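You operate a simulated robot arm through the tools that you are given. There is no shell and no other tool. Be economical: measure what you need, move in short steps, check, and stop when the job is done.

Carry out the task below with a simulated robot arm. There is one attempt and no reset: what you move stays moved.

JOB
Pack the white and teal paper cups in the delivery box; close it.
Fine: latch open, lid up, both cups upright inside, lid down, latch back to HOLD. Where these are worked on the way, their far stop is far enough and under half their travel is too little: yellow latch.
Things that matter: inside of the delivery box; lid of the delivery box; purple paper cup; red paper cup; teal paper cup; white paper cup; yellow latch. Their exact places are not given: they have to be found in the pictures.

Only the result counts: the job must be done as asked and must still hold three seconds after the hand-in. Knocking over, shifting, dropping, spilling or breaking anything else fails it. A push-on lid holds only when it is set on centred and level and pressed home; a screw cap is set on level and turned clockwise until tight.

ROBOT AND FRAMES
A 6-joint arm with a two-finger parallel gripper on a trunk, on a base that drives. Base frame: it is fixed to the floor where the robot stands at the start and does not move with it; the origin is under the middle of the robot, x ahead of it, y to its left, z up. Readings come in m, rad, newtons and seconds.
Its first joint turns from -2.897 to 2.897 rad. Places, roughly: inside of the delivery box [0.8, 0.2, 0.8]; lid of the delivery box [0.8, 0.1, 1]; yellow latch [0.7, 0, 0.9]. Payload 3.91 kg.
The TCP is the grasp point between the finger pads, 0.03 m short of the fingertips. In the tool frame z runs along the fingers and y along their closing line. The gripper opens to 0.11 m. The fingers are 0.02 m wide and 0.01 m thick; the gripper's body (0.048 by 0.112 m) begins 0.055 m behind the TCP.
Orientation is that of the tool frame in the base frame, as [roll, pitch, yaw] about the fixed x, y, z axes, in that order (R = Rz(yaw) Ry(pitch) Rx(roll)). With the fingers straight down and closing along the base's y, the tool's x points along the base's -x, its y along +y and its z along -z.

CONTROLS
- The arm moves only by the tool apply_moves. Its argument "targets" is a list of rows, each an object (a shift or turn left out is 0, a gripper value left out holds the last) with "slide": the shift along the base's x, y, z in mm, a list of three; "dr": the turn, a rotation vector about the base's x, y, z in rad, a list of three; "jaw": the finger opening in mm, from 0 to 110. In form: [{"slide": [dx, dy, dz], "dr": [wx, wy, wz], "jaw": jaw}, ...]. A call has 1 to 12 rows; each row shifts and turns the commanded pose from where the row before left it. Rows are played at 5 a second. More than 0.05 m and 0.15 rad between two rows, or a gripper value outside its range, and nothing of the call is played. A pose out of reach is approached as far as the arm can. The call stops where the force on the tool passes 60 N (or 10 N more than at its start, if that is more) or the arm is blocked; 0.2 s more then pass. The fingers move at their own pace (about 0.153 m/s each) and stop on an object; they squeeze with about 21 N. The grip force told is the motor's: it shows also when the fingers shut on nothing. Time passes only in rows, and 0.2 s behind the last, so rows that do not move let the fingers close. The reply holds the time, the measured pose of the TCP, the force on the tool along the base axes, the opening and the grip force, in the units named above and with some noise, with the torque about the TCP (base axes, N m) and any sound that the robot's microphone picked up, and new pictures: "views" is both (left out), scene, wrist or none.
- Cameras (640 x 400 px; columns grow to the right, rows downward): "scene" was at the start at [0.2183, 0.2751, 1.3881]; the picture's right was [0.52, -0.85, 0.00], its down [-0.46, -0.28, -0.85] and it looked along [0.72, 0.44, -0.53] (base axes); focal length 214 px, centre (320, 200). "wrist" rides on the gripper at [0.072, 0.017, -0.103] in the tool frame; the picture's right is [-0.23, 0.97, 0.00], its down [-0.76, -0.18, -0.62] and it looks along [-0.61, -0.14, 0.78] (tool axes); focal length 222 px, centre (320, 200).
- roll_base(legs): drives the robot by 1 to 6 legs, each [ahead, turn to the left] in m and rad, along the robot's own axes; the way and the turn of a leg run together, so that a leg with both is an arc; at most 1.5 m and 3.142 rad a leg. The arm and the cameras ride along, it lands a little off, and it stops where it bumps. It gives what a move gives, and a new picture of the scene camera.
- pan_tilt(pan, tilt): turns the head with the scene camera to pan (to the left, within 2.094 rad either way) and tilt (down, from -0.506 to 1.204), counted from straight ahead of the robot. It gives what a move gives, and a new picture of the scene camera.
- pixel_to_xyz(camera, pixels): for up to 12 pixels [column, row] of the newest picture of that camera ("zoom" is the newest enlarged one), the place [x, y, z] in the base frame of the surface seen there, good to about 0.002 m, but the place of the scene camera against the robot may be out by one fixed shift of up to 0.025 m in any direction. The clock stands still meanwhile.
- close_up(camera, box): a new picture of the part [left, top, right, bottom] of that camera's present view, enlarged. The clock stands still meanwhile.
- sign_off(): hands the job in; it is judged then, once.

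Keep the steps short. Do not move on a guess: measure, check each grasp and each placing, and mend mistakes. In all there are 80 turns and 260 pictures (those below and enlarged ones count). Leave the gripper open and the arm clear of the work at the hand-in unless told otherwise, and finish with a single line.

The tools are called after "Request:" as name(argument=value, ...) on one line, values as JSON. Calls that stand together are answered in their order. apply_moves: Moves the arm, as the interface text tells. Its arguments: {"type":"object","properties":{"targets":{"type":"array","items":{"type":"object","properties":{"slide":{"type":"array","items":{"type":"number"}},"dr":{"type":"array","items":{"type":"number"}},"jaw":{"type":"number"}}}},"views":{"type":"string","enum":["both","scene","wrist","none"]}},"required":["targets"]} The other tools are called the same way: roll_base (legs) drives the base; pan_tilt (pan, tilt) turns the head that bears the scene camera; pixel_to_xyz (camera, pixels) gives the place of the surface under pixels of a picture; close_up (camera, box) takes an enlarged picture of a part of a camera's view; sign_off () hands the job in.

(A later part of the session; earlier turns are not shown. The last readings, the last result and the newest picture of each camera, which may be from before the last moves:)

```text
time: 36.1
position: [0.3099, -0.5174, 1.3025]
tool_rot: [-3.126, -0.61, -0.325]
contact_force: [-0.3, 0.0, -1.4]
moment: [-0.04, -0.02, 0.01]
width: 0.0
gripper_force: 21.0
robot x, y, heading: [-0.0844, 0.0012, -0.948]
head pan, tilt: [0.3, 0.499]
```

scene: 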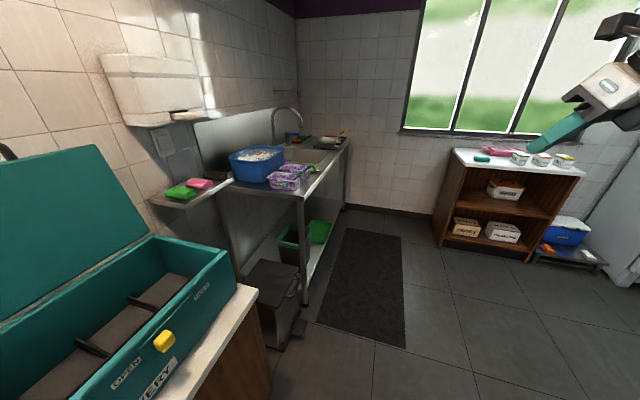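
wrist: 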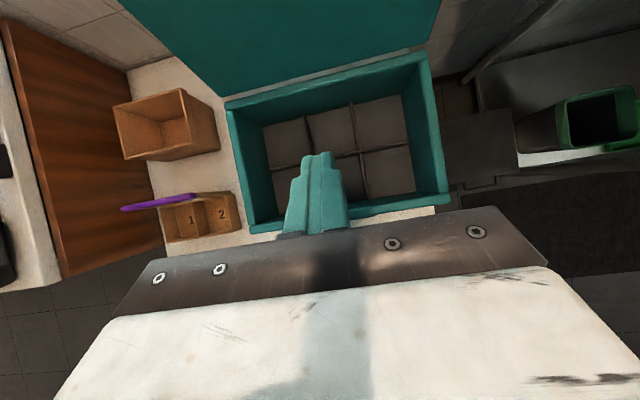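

The robot faces along -s at d=-0.07. I'll drive backward 0.45 m to stand in front of the cups and pan the head to the counter.

Request:
roll_base(legs=[[-0.45, 0]])

Request:
apply_moves(targets=[{"slide": [23.6, 40.4, 0], "dr": [0, 0, 0.105], "jaw": 90}, {"slide": [23.6, 40.4, 0], "dr": [0, 0, 0.105]}, {"slide": [23.6, 40.4, 0], "dr": [0, 0, 0.105]}, {"slide": [23.6, 40.4, 0], "dr": [0, 0, 0.105]}, {"slide": [23.6, 40.4, 0], "dr": [0, 0, 0.105]}, {"slide": [23.6, 40.4, 0], "dr": [0, 0, 0.105]}, {"slide": [23.6, 40.4, 0], "dr": [0, 0, 0.105]}, {"slide": [23.6, 40.4, 0], "dr": [0, 0, 0.105]}, {"slide": [23.6, 40.4, 0], "dr": [0, 0, 0.105]}], views="none")

Request:
pan_tilt(pan=1.5, tilt=0.75)

```text
time: 38.9
position: [0.0464, -0.1521, 1.3031]
tool_rot: [-3.127, -0.607, -0.325]
contact_force: [0.3, 0.3, -0.3]
moment: [0.04, 0.02, 0.02]
width: 0.0
gripper_force: 20.9
robot x, y, heading: [-0.3433, 0.3681, -0.955]
head pan, tilt: [0.3, 0.499]
```

scene: 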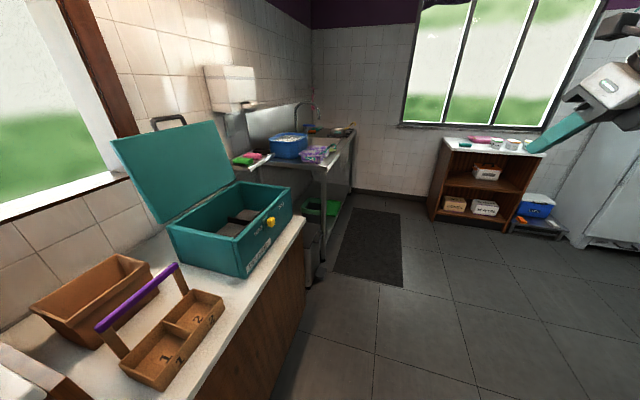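

```text
time: 40.9
position: [0.2588, 0.2125, 1.3038]
tool_rot: [-3.126, -0.611, 0.623]
contact_force: [-1.3, -0.1, 0.0]
moment: [0.01, 0.03, -0.01]
width: 0.0902
gripper_force: 0.1
robot x, y, heading: [-0.3461, 0.3663, -0.953]
head pan, tilt: [0.3, 0.499]
```

```text
time: 42.2
position: [0.2586, 0.2119, 1.3022]
tool_rot: [-3.125, -0.61, 0.617]
contact_force: [-0.2, 0.7, 0.6]
moment: [0.0, 0.01, -0.01]
width: 0.0902
gripper_force: 0.0
robot x, y, heading: [-0.3408, 0.3685, -0.956]
head pan, tilt: [1.499, 0.75]
```

scene: 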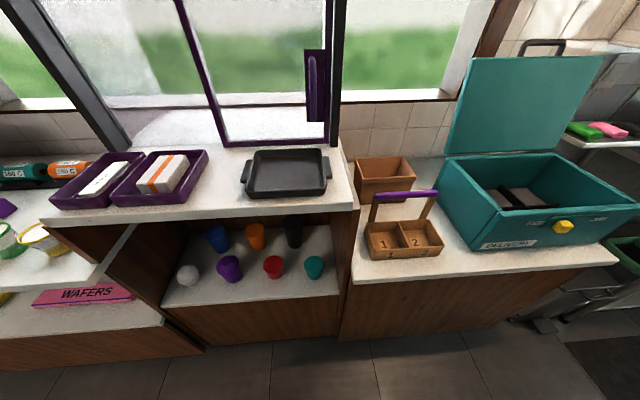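

Now I have a clear frontal view. I'll zoom on the cups and measure.

Request:
close_up(camera="scene", box=[150, 190, 370, 330])

Request:
pixel_to_xyz(camera="scene", pixels=[[314, 262], [305, 262], [323, 262], [314, 278], [188, 270], [188, 281], [179, 273], [198, 273], [335, 270], [340, 215], [342, 290], [200, 228]])

```text
2.86 times, centred on (260, 260) of scene
```

zoom: 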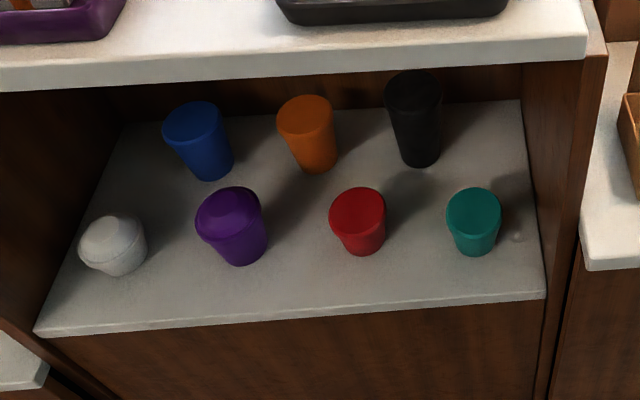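

```text
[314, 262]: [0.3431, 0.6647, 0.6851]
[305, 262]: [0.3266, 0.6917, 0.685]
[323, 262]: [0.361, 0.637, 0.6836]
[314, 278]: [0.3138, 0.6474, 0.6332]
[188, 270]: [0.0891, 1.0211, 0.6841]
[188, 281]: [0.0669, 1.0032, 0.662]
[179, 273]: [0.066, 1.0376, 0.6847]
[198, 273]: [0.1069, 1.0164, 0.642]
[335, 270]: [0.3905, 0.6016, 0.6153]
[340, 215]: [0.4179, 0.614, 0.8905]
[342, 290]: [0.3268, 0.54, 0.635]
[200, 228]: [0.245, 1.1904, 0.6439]
```

Teal cup: centre (0.340, 0.667), top z 0.671, shelf z 0.601. The side panel is at s≈0.252, so clearance is adequate with jaw 80. I'll move in front of and above the teal cup, under the level of the counter edge.

Request:
apply_moves(targets=[{"slide": [-10.4, 36.4, -22.2], "jaw": 80}, {"slide": [-10.4, 36.4, -22.2]}, {"slide": [-10.4, 36.4, -22.2]}, {"slide": [-10.4, 36.4, -22.2]}, {"slide": [-10.4, 36.4, -22.2]}, {"slide": [-10.4, 36.4, -22.2]}, {"slide": [-10.4, 36.4, -22.2]}, {"slide": [-10.4, 36.4, -22.2]}, {"slide": [-10.4, 36.4, -22.2]}], views="none")

Request:
apply_moves(targets=[{"slide": [9.3, 6.7, -41]}, {"slide": [9.3, 6.7, -41]}, {"slide": [9.3, 6.7, -41]}, {"slide": [9.3, 6.7, -41]}, {"slide": [9.3, 6.7, -41]}, {"slide": [9.3, 6.7, -41]}, {"slide": [9.3, 6.7, -41]}], views="both")

```text
time: 44.2
position: [0.208, 0.4795, 1.0902]
tool_rot: [-3.102, -0.613, 0.631]
contact_force: [0.4, -0.3, 0.2]
moment: [-0.02, 0.01, -0.03]
width: 0.0801
gripper_force: 0.0
out of reach, approached as far as the arm can: row 7, 8, 9
robot x, y, heading: [-0.3456, 0.3667, -0.946]
head pan, tilt: [1.499, 0.75]
```

```text
time: 45.9
position: [0.2648, 0.521, 0.8322]
tool_rot: [3.072, -0.593, 0.833]
contact_force: [2.0, -0.6, 0.5]
moment: [0.12, 0.19, -0.09]
width: 0.0802
gripper_force: 0.0
out of reach, approached as far as the arm can: row 1, 5, 6
robot x, y, heading: [-0.3435, 0.3641, -0.949]
head pan, tilt: [1.499, 0.75]
```

scene: 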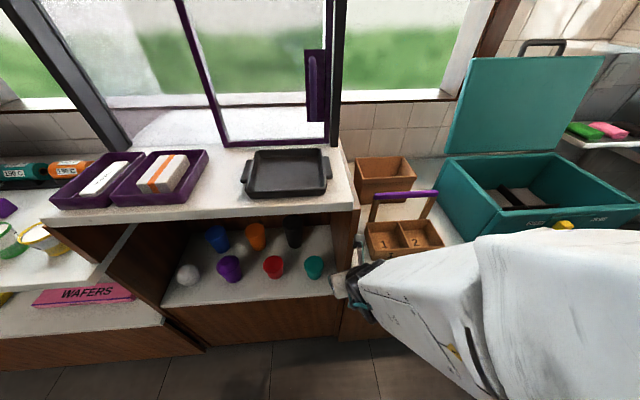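
wrist: 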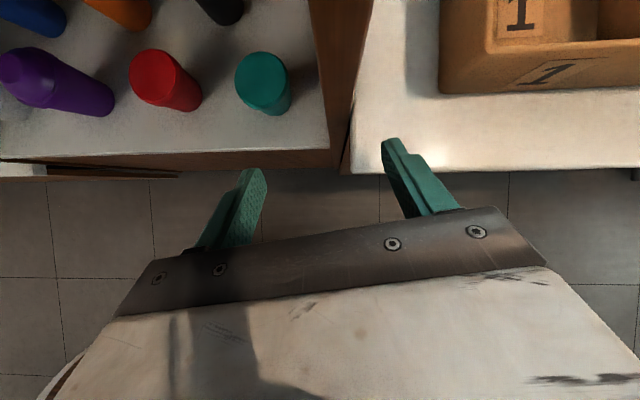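

The arm is too close to the robot's axis here and the orientation drifted. I'll raise the arm and pull it back, then move the base about 12 cm further from the counter (turn right, forward, turn back).

Request:
apply_moves(targets=[{"slide": [0, 0, 45]}, {"slide": [0, 0, 45]}, {"slide": [0, 0, 45]}], views="none")

Request:
roll_base(legs=[[0, -0.6], [0.2, 0], [0, 0.6]])

```text
time: 46.6
position: [0.2667, 0.5309, 0.9309]
tool_rot: [-2.912, -0.608, 0.342]
contact_force: [0.5, -2.1, -1.1]
moment: [0.07, 0.01, 0.04]
width: 0.0799
gripper_force: 0.1
out of reach, approached as far as the arm can: row 2, 3
robot x, y, heading: [-0.3459, 0.3677, -0.953]
head pan, tilt: [1.499, 0.75]
```

```text
time: 51.5
position: [0.2693, 0.3262, 0.927]
tool_rot: [-3.103, -0.613, 0.621]
contact_force: [0.8, 0.1, 1.1]
moment: [0.03, 0.0, -0.01]
width: 0.08
gripper_force: 0.1
robot x, y, heading: [-0.3418, 0.1712, -0.948]
head pan, tilt: [1.499, 0.75]
```

scene: 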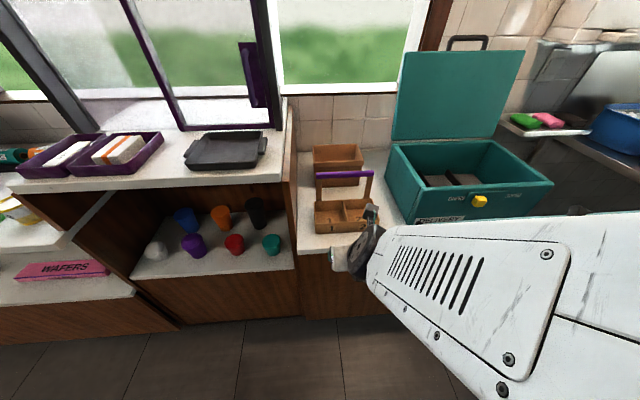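

The base is now at d=-0.177, s=0.339, and the tool orientation is good again. I'll move laterally to s=0.34, then forward and down to the pre-grasp point.

Request:
apply_moves(targets=[{"slide": [-27.5, 37.9, 0]}, {"slide": [-27.5, 37.9, 0]}, {"slide": [-27.5, 37.9, 0]}, {"slide": [-27.5, 37.9, 0]}, {"slide": [-27.5, 37.9, 0]}, {"slide": [24.3, 17.6, -25]}, {"slide": [24.3, 17.6, -25]}, {"slide": [24.3, 17.6, -25]}, {"slide": [24.3, 17.6, -25]}, {"slide": [0, 0, 0]}], views="wrist")

```text
time: 52.6
position: [0.2948, 0.3538, 0.9394]
tool_rot: [2.935, -0.708, 0.772]
contact_force: [-0.1, 0.6, -1.0]
moment: [0.0, 0.03, -0.05]
width: 0.0799
gripper_force: 0.1
out of reach, approached as far as the arm can: row 1, 2, 3
robot x, y, heading: [-0.3413, 0.1661, -0.95]
head pan, tilt: [1.499, 0.75]
stopped in row 5: the arm was blocked; the commanded pose is now the measured one
```

wrist: 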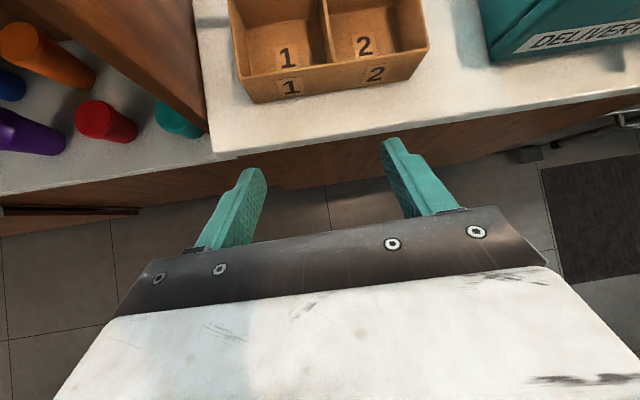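

The wrist roll is near its joint limit in this flipped pose. I'll undo the flip so the camera is again on the robot side, where clearances also work. First half of the roll back about the tool axis, with a small retreat.

Request:
apply_moves(targets=[{"slide": [-16, -10, 10], "dr": [-0.0785, -0.0389, 0.0974]}, {"slide": [-16, -10, 10], "dr": [-0.0785, -0.0389, 0.0974]}, {"slide": [0, 0, 10], "dr": [-0.0785, -0.0389, 0.0974]}, {"slide": [0, 0, 10], "dr": [-0.0785, -0.0389, 0.0974]}, {"dr": [-0.0785, -0.0389, 0.0974]}, {"dr": [-0.0785, -0.0389, 0.0974]}, {"dr": [-0.0785, -0.0389, 0.0974]}, {"dr": [-0.0785, -0.0389, 0.0974]}, {"dr": [-0.0785, -0.0389, 0.0974]}, {"dr": [-0.0785, -0.0389, 0.0974]}, {"dr": [-0.0785, -0.0389, 0.0974]}, {"dr": [-0.0785, -0.0389, 0.0974]}], views="none")

```text
time: 55.2
position: [0.2645, 0.3218, 0.963]
tool_rot: [2.457, 0.162, 2.195]
contact_force: [0.3, 0.3, -0.4]
moment: [0.0, 0.0, 0.0]
width: 0.0799
gripper_force: 0.1
robot x, y, heading: [-0.3377, 0.169, -0.95]
head pan, tilt: [1.499, 0.75]
```

I'll complete the roll to the exact unflipped orientation (35° tilt along n, closing along s), as computed.

Request:
apply_moves(targets=[{"dr": [-0.0679, -0.0315, 0.1119]}, {"dr": [-0.0679, -0.0315, 0.1119]}, {"dr": [-0.0679, -0.0315, 0.1119]}, {"dr": [-0.0679, -0.0315, 0.1119]}, {"dr": [-0.0679, -0.0315, 0.1119]}, {"dr": [-0.0679, -0.0315, 0.1119]}, {"dr": [-0.0679, -0.0315, 0.1119]}, {"dr": [-0.0679, -0.0315, 0.1119]}, {"dr": [-0.0679, -0.0315, 0.1119]}, {"dr": [-0.0679, -0.0315, 0.1119]}, {"dr": [-0.0679, -0.0315, 0.1119]}], views="wrist")

```text
time: 57.6
position: [0.2537, 0.3417, 0.9672]
tool_rot: [3.103, 0.649, -2.609]
contact_force: [0.5, -0.2, 0.1]
moment: [-0.02, 0.02, -0.02]
width: 0.0802
gripper_force: 0.1
out of reach, approached as far as the arm can: row 8, 9, 10, 11
robot x, y, heading: [-0.3421, 0.1668, -0.946]
head pan, tilt: [1.499, 0.75]
```

wrist: 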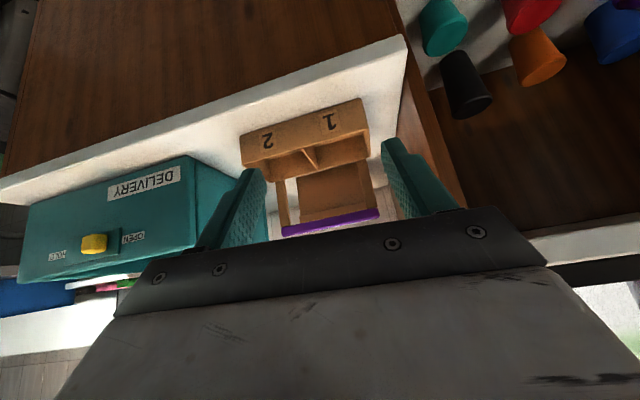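

I'll now move left and slightly forward to the pre-grasp point in front of the teal cup, which is farther from the axis.

Request:
apply_moves(targets=[{"slide": [-7, 34.3, -10]}, {"slide": [-7, 34.3, -10]}, {"slide": [-7, 34.3, -10]}, {"slide": [-7, 34.3, -10]}, {"slide": [-7, 34.3, -10]}, {"slide": [-7, 34.3, -50]}, {"slide": [-7, 34.3, -50]}, {"slide": [0, 0, 0]}], views="both")

```text
refused: row 6 steps farther than a row can; nothing moved
```

Request:
apply_moves(targets=[{"slide": [-7, 34.3, -15]}, {"slide": [-7, 34.3, -15]}, {"slide": [-7, 34.3, -15]}, {"slide": [-7, 34.3, -15]}, {"slide": [-7, 34.3, -20]}, {"slide": [-7, 34.3, -30]}, {"slide": [-7, 34.3, -30]}, {"slide": [0, 0, 0]}], views="both")

```text
time: 58.6
position: [0.3022, 0.396, 0.9582]
tool_rot: [3.095, 0.666, -2.701]
contact_force: [-1.1, -1.2, 0.3]
moment: [0.0, 0.02, 0.0]
width: 0.0801
gripper_force: 0.0
robot x, y, heading: [-0.3408, 0.1667, -0.95]
head pan, tilt: [1.499, 0.75]
stopped in row 5: the arm was blocked; the commanded pose is now the measured one
```

scene: 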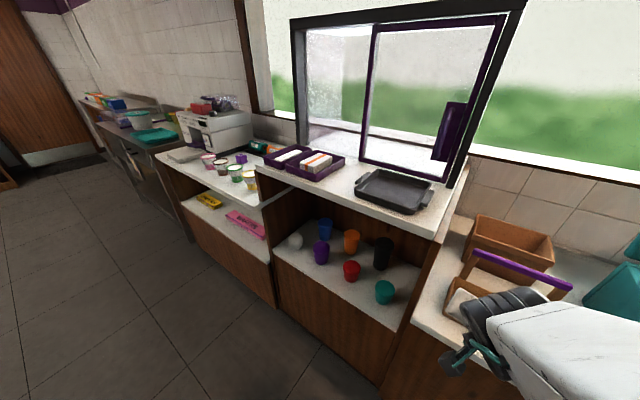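
wrist: 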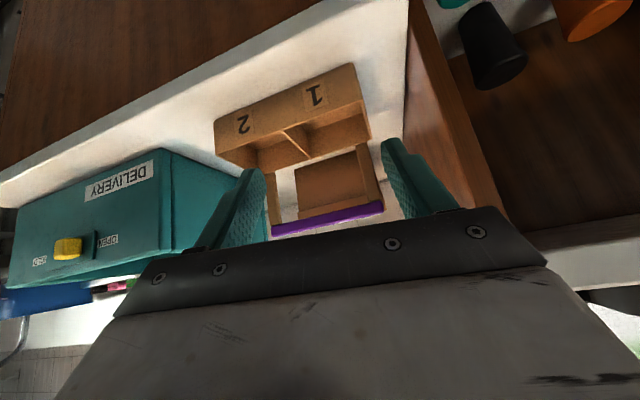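

The arm was blocked, and the scene view turned although the pan reading is unchanged. I'll set the head again and check a known point to understand this.

Request:
pixel_to_xyz(camera="scene", pixels=[[384, 287], [294, 241], [352, 264]])

Request:
pan_tilt(pan=1.2, tilt=0.75)

```text
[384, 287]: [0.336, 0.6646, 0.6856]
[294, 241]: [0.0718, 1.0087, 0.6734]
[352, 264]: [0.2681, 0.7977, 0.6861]
```

```text
time: 59.4
position: [0.3075, 0.3941, 0.9635]
tool_rot: [3.09, 0.672, -2.71]
contact_force: [-0.8, -0.6, 0.4]
moment: [-0.01, 0.0, 0.01]
width: 0.0798
gripper_force: 0.0
robot x, y, heading: [-0.3439, 0.168, -0.947]
head pan, tilt: [1.201, 0.75]
```

scene: 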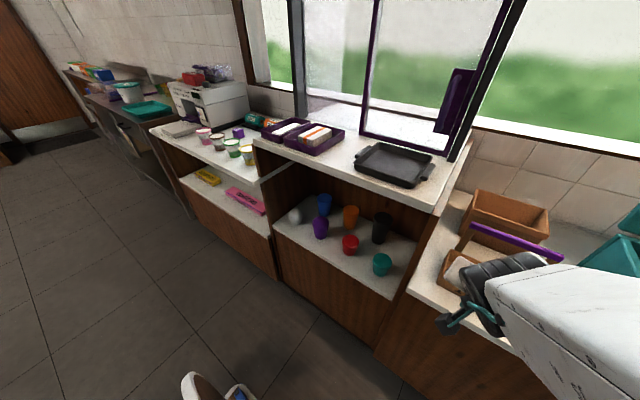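

The view hardly changed with pan, so I'll sample several points to work out where the camera really is.

Request:
pixel_to_xyz(camera="scene", pixels=[[320, 200], [320, 300], [320, 390], [100, 300], [560, 300], [195, 390], [500, 290], [470, 320], [381, 264], [550, 350], [240, 396], [320, 120]])

Request:
close_up(camera="scene", box=[160, 240, 640, 400])

```text
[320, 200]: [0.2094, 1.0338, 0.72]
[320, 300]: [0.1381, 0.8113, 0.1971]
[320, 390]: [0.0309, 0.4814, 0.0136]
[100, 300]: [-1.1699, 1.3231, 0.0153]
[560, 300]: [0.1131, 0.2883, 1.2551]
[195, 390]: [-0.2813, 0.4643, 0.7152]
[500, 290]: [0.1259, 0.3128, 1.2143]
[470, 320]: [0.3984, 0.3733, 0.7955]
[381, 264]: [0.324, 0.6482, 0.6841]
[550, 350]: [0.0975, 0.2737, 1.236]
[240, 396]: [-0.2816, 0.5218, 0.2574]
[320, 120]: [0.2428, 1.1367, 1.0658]
```

```text
1.33 times, centred on (400, 320) of scene
```

zoom: 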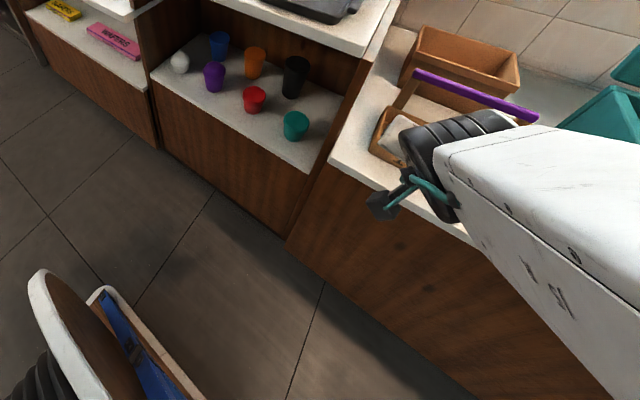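

The arm's upper link is pressing against the camera mast, which stands on the robot's front-left. I should work ahead of the robot instead. I'll swing the arm back towards the robot's front in an arc, then turn the base to face the counter.

Request:
apply_moves(targets=[{"slide": [14.1, -45.4, 8], "dr": [0, 0, -0.0857]}, {"slide": [10.9, -46.3, 8], "dr": [0, 0, -0.0857]}, {"slide": [7.7, -46.9, 8], "dr": [0, 0, -0.0857]}, {"slide": [4.5, -47.4, 8], "dr": [0, 0, -0.0857]}, {"slide": [1.2, -47.5, 8], "dr": [0, 0, -0.0857]}, {"slide": [-2.1, -47.5, 8], "dr": [0, 0, -0.0857]}, {"slide": [-5.4, -47.3, 8], "dr": [0, 0, -0.0857]}, {"slide": [-8.6, -46.8, 8], "dr": [0, 0, -0.0857]}], views="scene")

```text
time: 61.2
position: [0.322, 0.0308, 1.0295]
tool_rot: [3.09, 0.679, 2.904]
contact_force: [-0.6, -0.3, -0.2]
moment: [-0.03, -0.03, -0.01]
width: 0.0802
gripper_force: 0.1
robot x, y, heading: [-0.3409, 0.1702, -0.954]
head pan, tilt: [1.201, 0.75]
```

scene: 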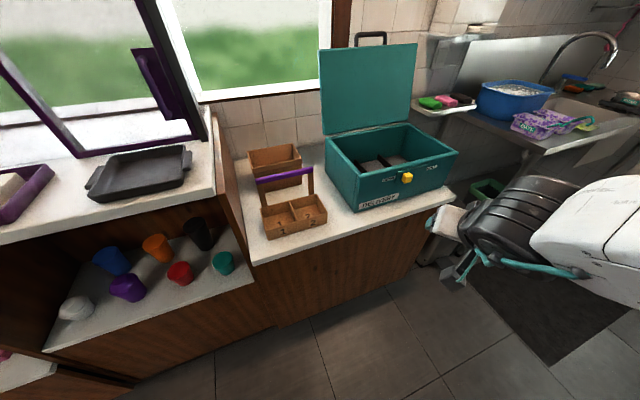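

The head is free again, and nothing was disturbed. I'll continue the arc to the robot's front.

Request:
apply_moves(targets=[{"slide": [-11.8, -46, 8], "dr": [0, 0, -0.0857]}, {"slide": [-15, -45.2, 8], "dr": [0, 0, -0.0857]}, {"slide": [-18, -44, 8], "dr": [0, 0, -0.0857]}, {"slide": [-21, -42.7, 8], "dr": [0, 0, -0.0857]}, {"slide": [-23.9, -41.1, 8], "dr": [0, 0, -0.0857]}, {"slide": [-26.7, -39.3, 8], "dr": [0, 0, -0.0857]}, {"slide": [-29.3, -37.5, 8], "dr": [0, 0, -0.0857]}, {"slide": [-31.9, -35.3, 8], "dr": [0, 0, -0.0857]}], views="none")

Request:
roll_base(legs=[[0, 1.575]])

Request:
pan_tilt(pan=0.3, tilt=0.7)

```text
time: 63.0
position: [0.1449, -0.3013, 1.0943]
tool_rot: [3.089, 0.679, 2.22]
contact_force: [0.7, 0.2, -0.7]
moment: [-0.01, 0.03, -0.01]
width: 0.08
gripper_force: 0.1
robot x, y, heading: [-0.3397, 0.1678, -0.951]
head pan, tilt: [1.201, 0.75]
```

```text
time: 67.2
position: [0.1262, 0.6586, 1.0949]
tool_rot: [3.088, 0.679, -2.488]
contact_force: [0.6, 0.0, 0.2]
moment: [0.02, 0.02, 0.0]
width: 0.08
gripper_force: 0.1
robot x, y, heading: [-0.3412, 0.1688, 0.625]
head pan, tilt: [1.201, 0.75]
```

scene: 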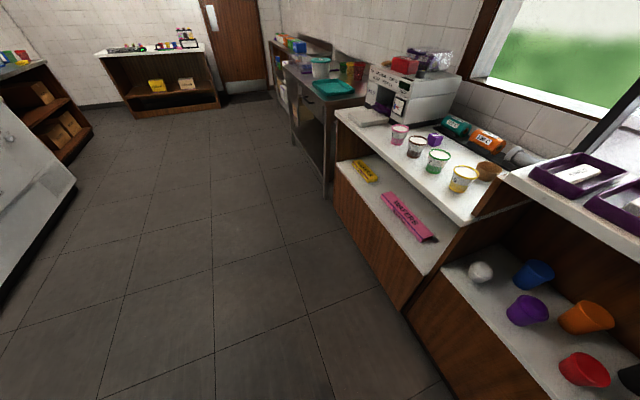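

```text
time: 68.4
position: [0.1255, 0.6575, 1.0938]
tool_rot: [3.09, 0.679, -2.488]
contact_force: [0.0, 0.8, -0.2]
moment: [-0.03, 0.06, -0.02]
width: 0.0801
gripper_force: 0.0
robot x, y, heading: [-0.343, 0.1695, 0.618]
head pan, tilt: [0.3, 0.7]
```

scene: 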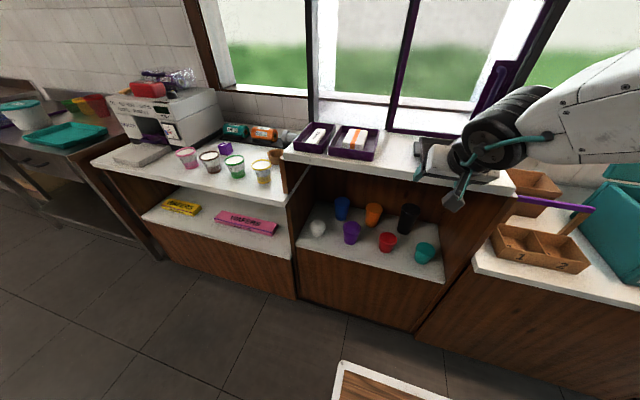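

The robot faces the counter squarely, at d=-0.177 and s=0.34. I'll level the tool slightly, shift to s=0.34, and go down to the pre-grasp height.

Request:
apply_moves(targets=[{"slide": [23.1, -31.8, 0], "dr": [-0.033, -0.024, -0.03]}, {"slide": [23.1, -31.8, 0]}, {"slide": [23.1, -31.8, 0]}, {"slide": [5.4, 3.9, -44]}, {"slide": [5.4, 3.9, -44]}, {"slide": [5.4, 3.9, -44]}, {"slide": [5.4, 3.9, -44]}, {"slide": [5.4, 3.9, -44]}, {"slide": [5.4, 3.9, -44]}, {"slide": [0, 0, 0]}], views="both")

```text
time: 70.6
position: [0.2197, 0.5927, 0.8393]
tool_rot: [-3.141, 0.679, -2.483]
contact_force: [-0.4, -0.3, 0.6]
moment: [0.0, 0.01, -0.03]
width: 0.0799
gripper_force: 0.1
out of reach, approached as far as the arm can: row 3, 6
robot x, y, heading: [-0.3411, 0.168, 0.631]
head pan, tilt: [0.3, 0.7]
```

scene: 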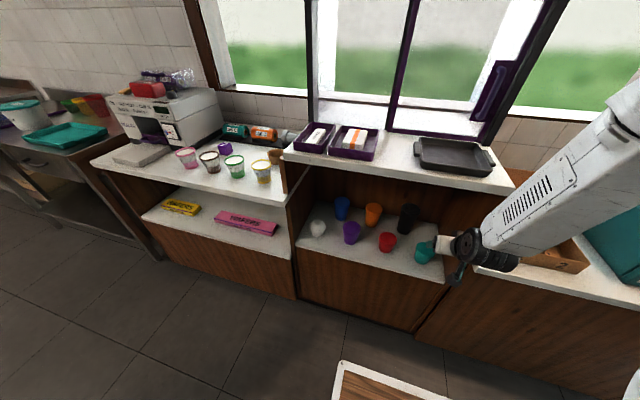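
wrist: 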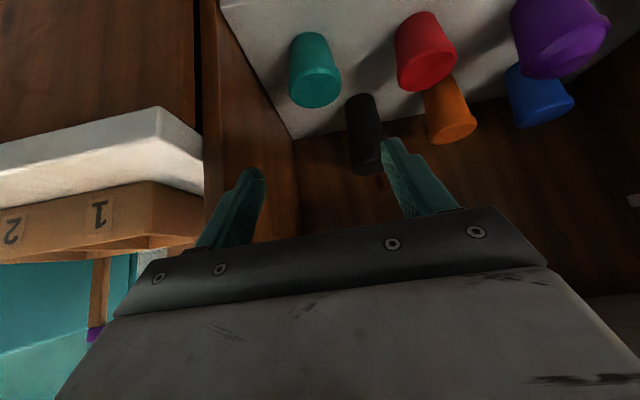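

This is a good view of the teal cup. I'll measure it with the wrist camera, which has no shift.

Request:
pixel_to_xyz(camera="wrist", pixels=[[315, 95], [292, 88], [339, 80], [318, 75], [308, 40], [300, 60], [330, 60], [280, 110], [316, 103], [240, 100], [345, 110], [395, 70]])

Request:
close_up(camera="wrist", box=[220, 0, 460, 150])

```text
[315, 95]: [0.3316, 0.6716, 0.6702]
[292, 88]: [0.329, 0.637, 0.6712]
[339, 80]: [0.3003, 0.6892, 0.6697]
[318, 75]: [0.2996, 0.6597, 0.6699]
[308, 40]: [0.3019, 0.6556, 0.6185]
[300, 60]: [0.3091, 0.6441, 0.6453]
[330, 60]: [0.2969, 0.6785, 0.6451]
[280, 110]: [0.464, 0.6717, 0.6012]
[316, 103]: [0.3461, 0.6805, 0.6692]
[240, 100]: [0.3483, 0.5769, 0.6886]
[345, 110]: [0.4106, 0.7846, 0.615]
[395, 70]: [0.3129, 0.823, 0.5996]
```

```text
2.67 times, centred on (340, 75) of wrist
```

zoom: 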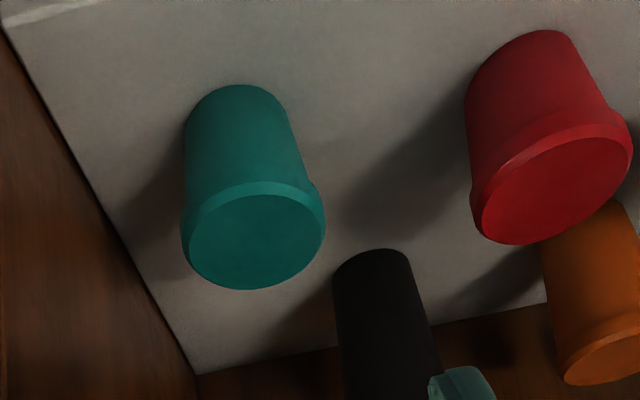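

Teal rim centre: d≈0.662, s≈0.350, top z 0.670. The TCP is already at s=0.3505. I'll descend along the tool axis to d=0.664, z=0.656.

Request:
apply_moves(targets=[{"slide": [22.4, 16.2, -36.6]}, {"slide": [22.4, 16.2, -36.6]}, {"slide": [22.4, 16.2, -36.6]}, {"slide": [22.4, 16.2, -36.6]}, {"slide": [22.4, 16.2, -36.6]}, {"slide": [0, 0, 0]}], views="both")

```text
time: 72.0
position: [0.3336, 0.6737, 0.6556]
tool_rot: [-3.141, 0.679, -2.483]
contact_force: [0.2, -0.2, -0.3]
moment: [0.0, -0.02, -0.03]
width: 0.0798
gripper_force: 0.0
robot x, y, heading: [-0.3373, 0.169, 0.625]
head pan, tilt: [0.3, 0.7]
```

scene: 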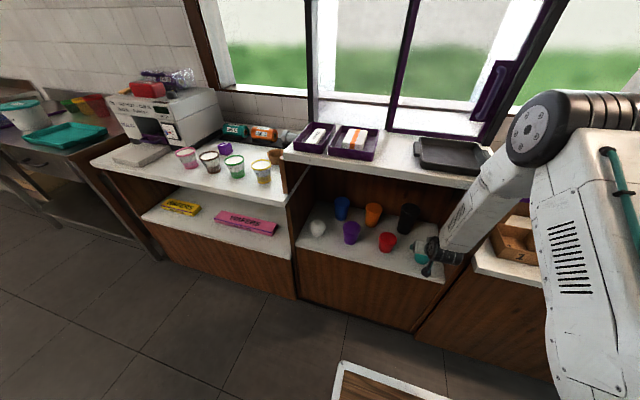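
wrist: 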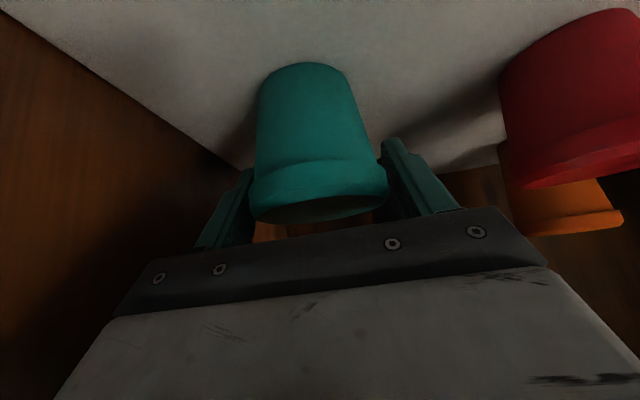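

The cup sits between the fingers. I'll close on it.

Request:
apply_moves(targets=[{"jaw": 50}, {"jaw": 50}, {"jaw": 50}], views="wrist")

```text
time: 72.8
position: [0.3306, 0.6744, 0.6556]
tool_rot: [3.141, 0.678, -2.483]
contact_force: [-0.7, 0.0, -1.2]
moment: [-0.02, 0.03, 0.01]
width: 0.0706
gripper_force: 20.9
robot x, y, heading: [-0.3403, 0.1685, 0.627]
head pan, tilt: [0.3, 0.7]
```

wrist: 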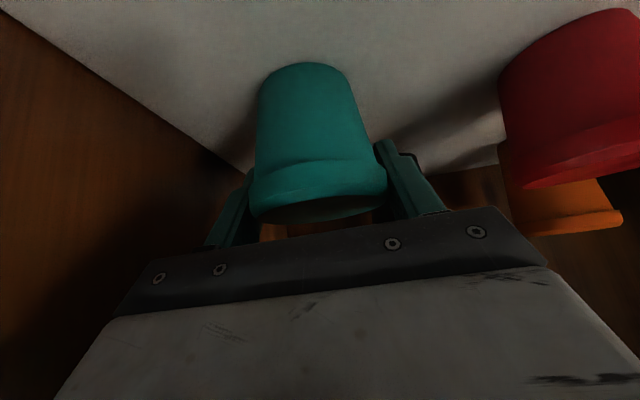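

It's gripped at 70.6 mm on the rim. I'll lift 30 mm, then retract back out of the cabinet and check.

Request:
apply_moves(targets=[{"slide": [0, 0, 15]}, {"slide": [0, 0, 15]}, {"slide": [-22.4, -16.2, 30]}, {"slide": [-22.4, -16.2, 30]}, {"slide": [-22.4, -16.2, 30]}, {"slide": [-22.4, -16.2, 30]}, {"slide": [-22.4, -16.2, 30]}], views="both")

```text
time: 74.4
position: [0.2179, 0.593, 0.8352]
tool_rot: [3.141, 0.677, -2.484]
contact_force: [0.0, -0.2, -1.4]
moment: [0.02, -0.03, 0.01]
width: 0.0709
gripper_force: 20.6
robot x, y, heading: [-0.3424, 0.1707, 0.624]
head pan, tilt: [0.3, 0.7]
```

scene: 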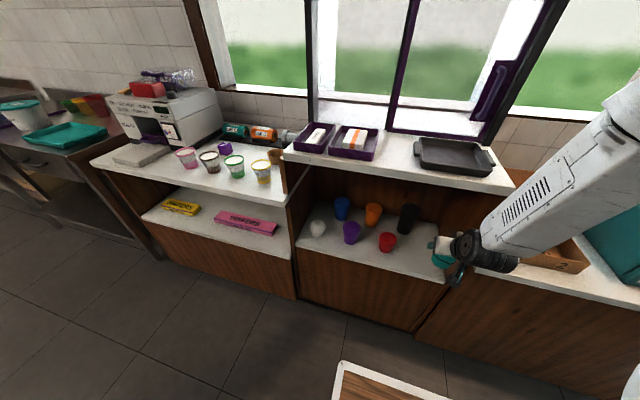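
wrist: 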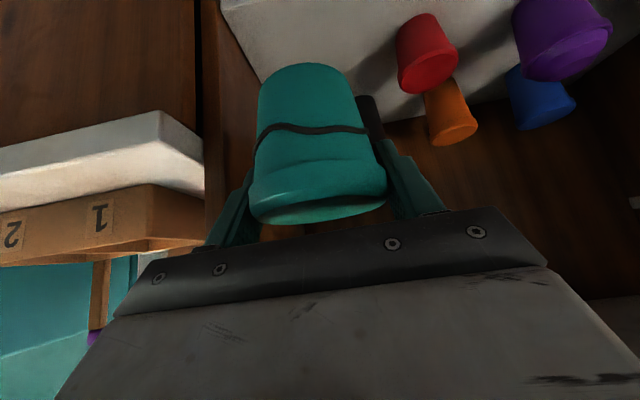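

The teal cup is held upright. I'll raise it to z≈1.12, then drive the base over to the box (turn right, forward, turn back).

Request:
apply_moves(targets=[{"slide": [-8, -6, 45]}, {"slide": [-8, -6, 45]}, {"slide": [0, 0, 48]}, {"slide": [0, 0, 48]}, {"slide": [0, 0, 48]}, {"slide": [0, 0, 48]}], views="none")

Request:
roll_base(legs=[[0, -1.418], [0.658, 0], [0, 1.418]])

Request:
close_up(camera="wrist", box=[0, 0, 640, 400])

```text
time: 75.8
position: [0.2003, 0.5856, 1.0935]
tool_rot: [-3.102, 0.685, -2.456]
contact_force: [-1.9, 1.4, -2.1]
moment: [-0.01, -0.06, -0.11]
width: 0.0707
gripper_force: 21.1
out of reach, approached as far as the arm can: row 4, 6
robot x, y, heading: [-0.3402, 0.1735, 0.629]
head pan, tilt: [0.3, 0.7]
```

```text
time: 86.4
position: [0.6597, 0.102, 1.0937]
tool_rot: [-3.129, 0.682, -2.504]
contact_force: [0.4, -1.3, -1.7]
moment: [-0.02, -0.04, 0.01]
width: 0.0707
gripper_force: 21.3
robot x, y, heading: [0.1102, -0.3032, 0.602]
head pan, tilt: [0.3, 0.7]
```

scene: 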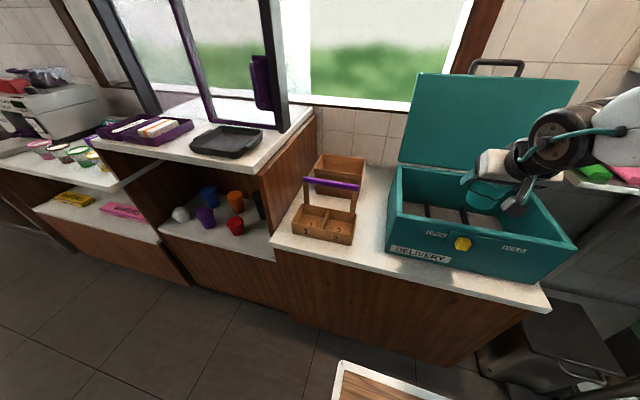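

```text
1.00 times, centred on (320, 200) of wrist (not enlarged: the box is as wide or as high as the picture)
```

zoom: 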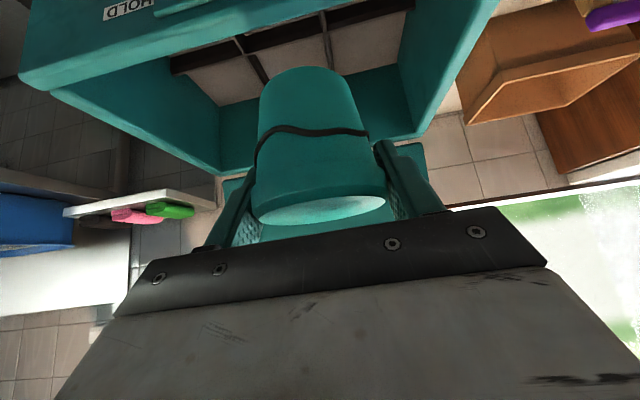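

The robot is in front of the box with the TCP at d=0.594, s=-0.305. The target is the back-middle cell at d=0.795, s=-0.347. I'll move over it, then down to about 3 cm above the floor.

Request:
apply_moves(targets=[{"slide": [37.5, 16.8, 0]}, {"slide": [37.5, 16.8, 0]}, {"slide": [37.5, 16.8, 0]}, {"slide": [37.5, 16.8, 0]}, {"slide": [37.5, 16.8, 0]}, {"slide": [0, 0, 0]}], views="both")

```text
time: 87.8
position: [0.8171, 0.2161, 1.0724]
tool_rot: [-3.106, 0.691, -2.505]
contact_force: [0.7, -0.1, -1.5]
moment: [0.02, 0.01, -0.02]
width: 0.0705
gripper_force: 20.5
out of reach, approached as far as the arm can: row 2, 3, 4, 5
robot x, y, heading: [0.1112, -0.3049, 0.604]
head pan, tilt: [0.3, 0.7]
```

scene: 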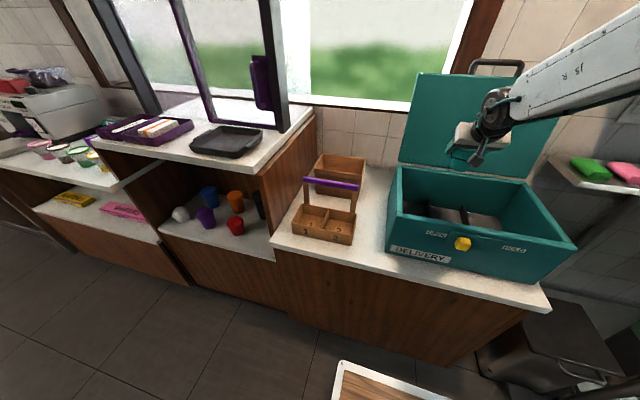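
wrist: 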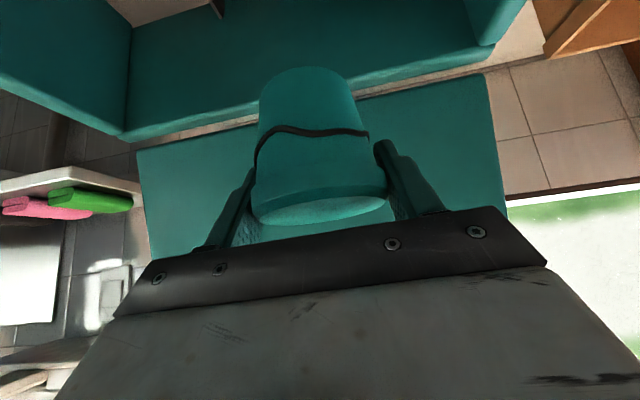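

This height is slightly beyond reach, so I'll pull the arm back 8 cm and drive the base 8 cm forward.

Request:
apply_moves(targets=[{"slide": [-36, -26, 0]}, {"slide": [-36, -26, 0]}, {"slide": [0, 0, 0]}], views="none")

Request:
roll_base(legs=[[0.08, 0]])

```text
time: 88.6
position: [0.744, 0.1625, 1.072]
tool_rot: [-3.126, 0.684, -2.505]
contact_force: [0.9, -0.8, -1.5]
moment: [0.05, 0.0, -0.02]
width: 0.0706
gripper_force: 21.7
robot x, y, heading: [0.1106, -0.3019, 0.608]
head pan, tilt: [0.3, 0.7]
```

```text
time: 89.7
position: [0.8108, 0.2085, 1.0732]
tool_rot: [-3.124, 0.682, -2.504]
contact_force: [0.7, -0.8, -0.9]
moment: [0.02, 0.0, 0.0]
width: 0.0706
gripper_force: 20.9
robot x, y, heading: [0.1727, -0.2594, 0.601]
head pan, tilt: [0.3, 0.7]
```

scene: 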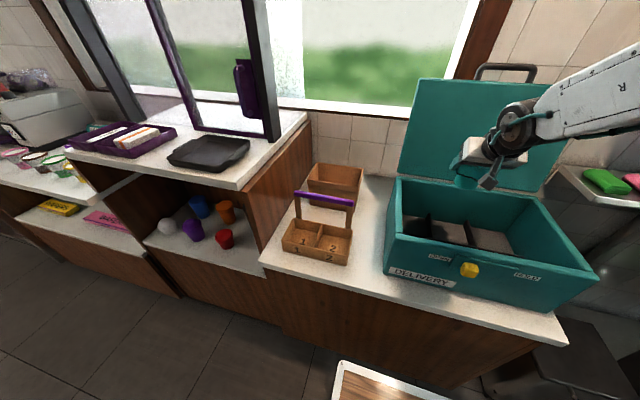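

The TCP is at d=0.779, s=-0.307, so I'll shift (+35, -24) mm and descend to z≈0.885.

Request:
apply_moves(targets=[{"slide": [17.4, -12.1, 0]}, {"slide": [17.4, -12.1, 0]}, {"slide": [0, 0, -38]}, {"slide": [0, 0, -38]}, {"slide": [0, 0, -38]}, {"slide": [0, 0, -38]}, {"slide": [0, 0, -36]}, {"slide": [0, 0, 0]}], views="both")

```text
time: 91.5
position: [0.8246, 0.2023, 0.8828]
tool_rot: [-3.125, 0.684, -2.505]
contact_force: [-0.5, -0.4, -1.0]
moment: [-0.04, 0.03, -0.05]
width: 0.0704
gripper_force: 21.0
out of reach, approached as far as the arm can: row 1, 2, 5
robot x, y, heading: [0.1784, -0.259, 0.604]
head pan, tilt: [0.3, 0.7]
```

scene: 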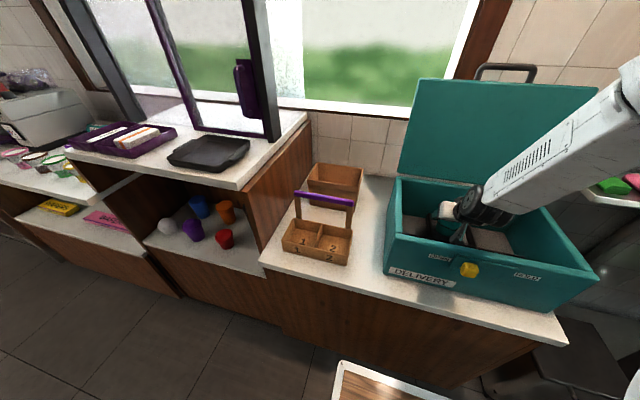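
wrist: 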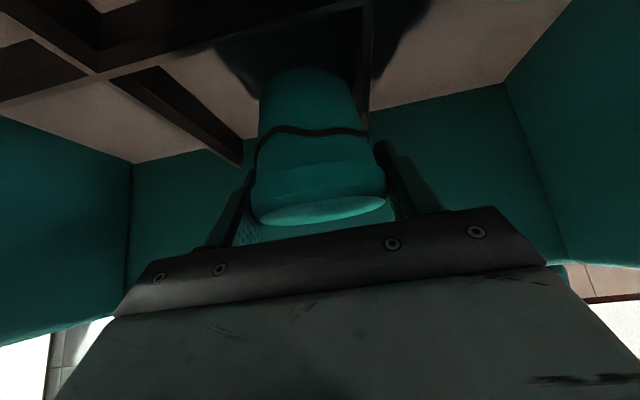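

The cup's bottom is level with the divider tops, and I need 27 mm more to the right. I'll shift at this height and check.

Request:
apply_moves(targets=[{"slide": [0, 0, 12]}, {"slide": [11, -8.5, 0]}, {"slide": [11, -8.5, 0]}, {"slide": [0, 0, 0]}], views="wrist")

```text
time: 92.5
position: [0.8459, 0.1841, 0.8953]
tool_rot: [-3.126, 0.685, -2.506]
contact_force: [0.7, 0.7, -1.6]
moment: [0.02, -0.02, 0.01]
width: 0.0704
gripper_force: 20.9
robot x, y, heading: [0.1777, -0.2602, 0.601]
head pan, tilt: [0.3, 0.7]
```

wrist: 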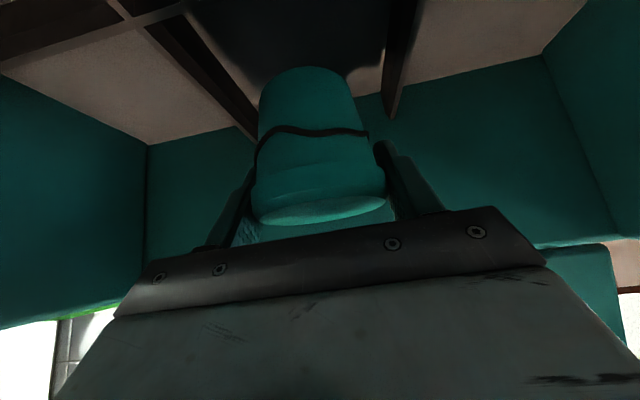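

The cup is centred in the cell (d=0.793, s=-0.348). I'll lower it to the floor, expecting contact near z=0.851.

Request:
apply_moves(targets=[{"slide": [0, 0, -20]}, {"slide": [0, 0, -15]}, {"slide": [0, 0, -7]}, {"slide": [0, 0, -2]}, {"slide": [0, 0, 0]}], views="wrist")

```text
time: 93.7
position: [0.8461, 0.1838, 0.8507]
tool_rot: [-3.126, 0.683, -2.504]
contact_force: [-0.1, 0.0, -0.9]
moment: [0.0, 0.0, 0.02]
width: 0.0705
gripper_force: 21.1
robot x, y, heading: [0.1747, -0.2596, 0.603]
head pan, tilt: [0.3, 0.7]
```

wrist: 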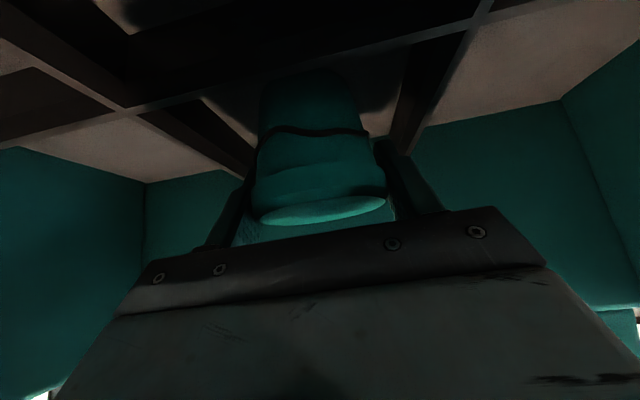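

No contact yet. I'll lower 1 mm at a time.

Request:
apply_moves(targets=[{"slide": [0, 0, -1]}, {"slide": [0, 0, -1]}, {"slide": [0, 0, -1]}, {"slide": [0, 0, 0]}], views="none")

```text
time: 94.7
position: [0.848, 0.1842, 0.8493]
tool_rot: [-3.126, 0.687, -2.505]
contact_force: [0.6, -1.5, 13.6]
moment: [0.0, 0.28, 0.04]
width: 0.0709
gripper_force: 21.0
robot x, y, heading: [0.176, -0.2589, 0.603]
head pan, tilt: [0.3, 0.7]
```

Contact with the floor is felt (13.6 N). I'll ease up 1.5 mm, open to 86, then back out along the tool axis.

Request:
apply_moves(targets=[{"slide": [0, 0, 1.5]}, {"jaw": 86}, {"jaw": 86}, {"slide": [-10.2, -7.4, 15.5]}, {"slide": [-15.3, -11, 23]}, {"slide": [-15.3, -11, 30]}, {"slide": [-15.3, -11, 40]}, {"slide": [-15.3, -11, 40]}, {"slide": [-15.3, -11, 40]}, {"slide": [-15.3, -11, 40]}], views="both")

```text
time: 96.0
position: [0.8193, 0.1648, 0.9077]
tool_rot: [-3.124, 0.704, -2.507]
contact_force: [15.0, 10.0, 5.4]
moment: [-0.64, 1.1, -0.21]
width: 0.0862
gripper_force: 0.1
robot x, y, heading: [0.1746, -0.2561, 0.605]
head pan, tilt: [0.3, 0.7]
stopped in row 6: the force on the tool passed its limit at 106 N (the readings are from after the stop); the commanded pose is now the measured one
```

scene: 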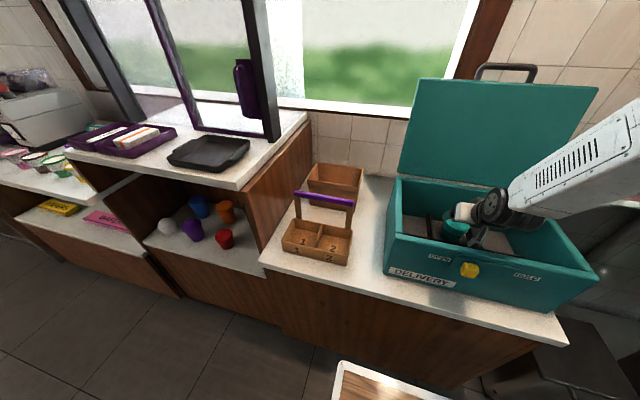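
wrist: 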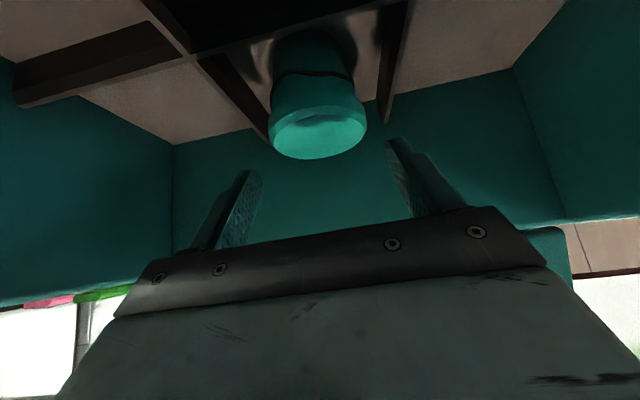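

The cup stands in the cell, but the wrist housing bumped the front wall while moving back. I'll lift straight up now, then check whether the box moved.

Request:
apply_moves(targets=[{"slide": [6, 4, 10]}, {"slide": [0, 0, 40]}, {"slide": [0, 0, 40]}, {"slide": [0, 0, 40]}, {"slide": [0, 0, 40]}], views="both")

```text
time: 97.2
position: [0.8251, 0.1678, 1.0785]
tool_rot: [-3.126, 0.696, -2.506]
contact_force: [-0.5, 0.3, 0.0]
moment: [-0.01, -0.05, -0.01]
width: 0.0857
gripper_force: 0.0
out of reach, approached as far as the arm can: row 3
robot x, y, heading: [0.1772, -0.2562, 0.607]
head pan, tilt: [0.3, 0.7]
```

scene: 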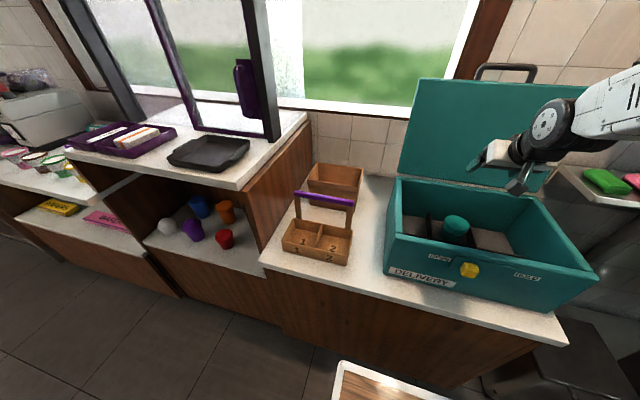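
wrist: 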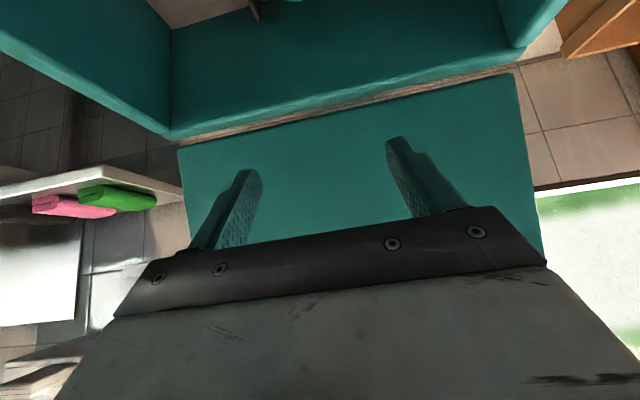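

The box doesn't look moved, and the teal cup stands upright in its cell. I'll retract the arm, then drive to the white cup: turn right, back 1.11 m, turn left.

Request:
apply_moves(targets=[{"slide": [-35, -25.4, 10]}, {"slide": [-35, -25.4, 10]}, {"slide": [-35, -25.4, 0]}], views="none")

Request:
roll_base(legs=[[0, -1.395], [-1.113, 0], [0, 1.418]])

Request:
close_up(camera="wrist", box=[0, 0, 640, 400])

```text
time: 98.0
position: [0.7201, 0.0898, 1.0964]
tool_rot: [-3.125, 0.698, -2.506]
contact_force: [-0.1, -0.8, -0.7]
moment: [-0.01, -0.01, -0.01]
width: 0.0857
gripper_force: 0.1
robot x, y, heading: [0.1795, -0.2614, 0.6]
head pan, tilt: [0.3, 0.7]
```

```text
time: 110.7
position: [-0.0639, 0.9013, 1.096]
tool_rot: [-3.125, 0.7, -2.498]
contact_force: [0.2, -0.5, -0.3]
moment: [-0.03, 0.0, -0.01]
width: 0.086
gripper_force: 0.1
robot x, y, heading: [-0.6076, 0.5525, 0.613]
head pan, tilt: [0.3, 0.7]
```

scene: 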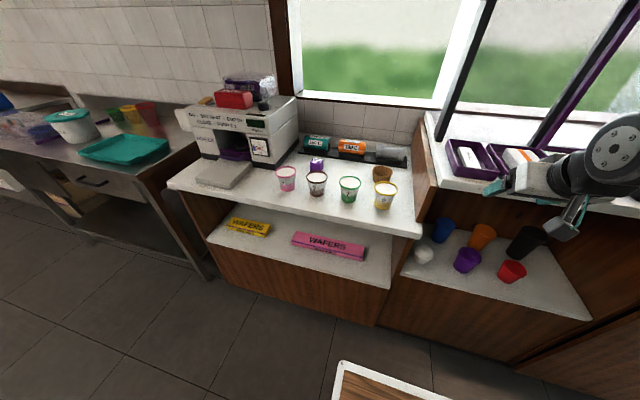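

```text
1.00 times, centred on (320, 200) of wrist (not enlarged: the box is as wide or as high as the picture)
```

zoom: 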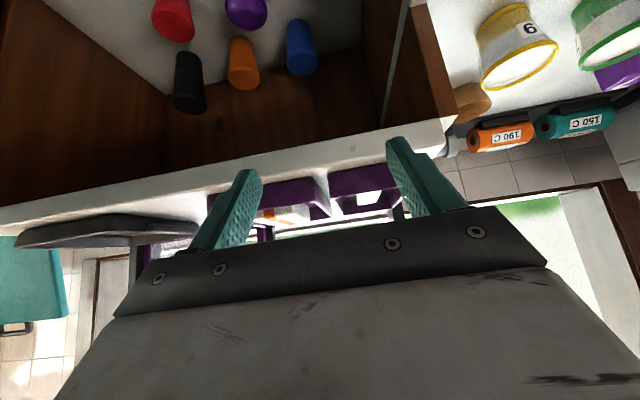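

The TCP is at d=0.477, s=0.767, almost lined up with the white cup. I'll lower to the pre-grasp height.

Request:
apply_moves(targets=[{"slide": [6.5, 4.7, -43.5]}, {"slide": [6.5, 4.7, -43.5]}, {"slide": [6.5, 4.7, -43.5]}, {"slide": [6.5, 4.7, -43.5]}, {"slide": [6.5, 4.7, -43.5]}, {"slide": [6.5, 4.7, -43.5]}, {"slide": [0, 0, 0]}], views="wrist")

```text
time: 112.3
position: [-0.0229, 0.9359, 0.8545]
tool_rot: [-3.126, 0.699, -2.497]
contact_force: [-0.2, 0.0, -0.1]
moment: [0.0, -0.02, 0.0]
width: 0.0864
gripper_force: 0.1
out of reach, approached as far as the arm can: row 3, 4
robot x, y, heading: [-0.603, 0.5497, 0.615]
head pan, tilt: [0.3, 0.7]
```

wrist: 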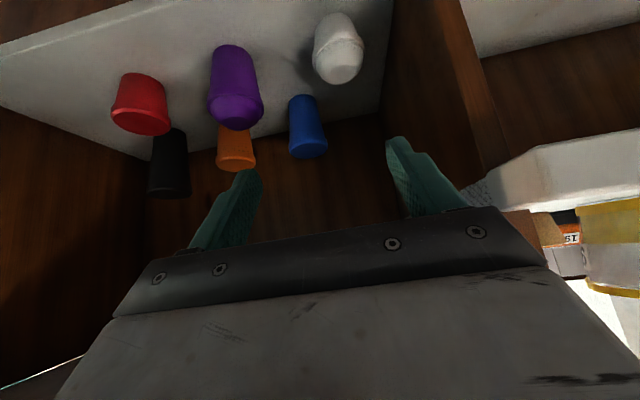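

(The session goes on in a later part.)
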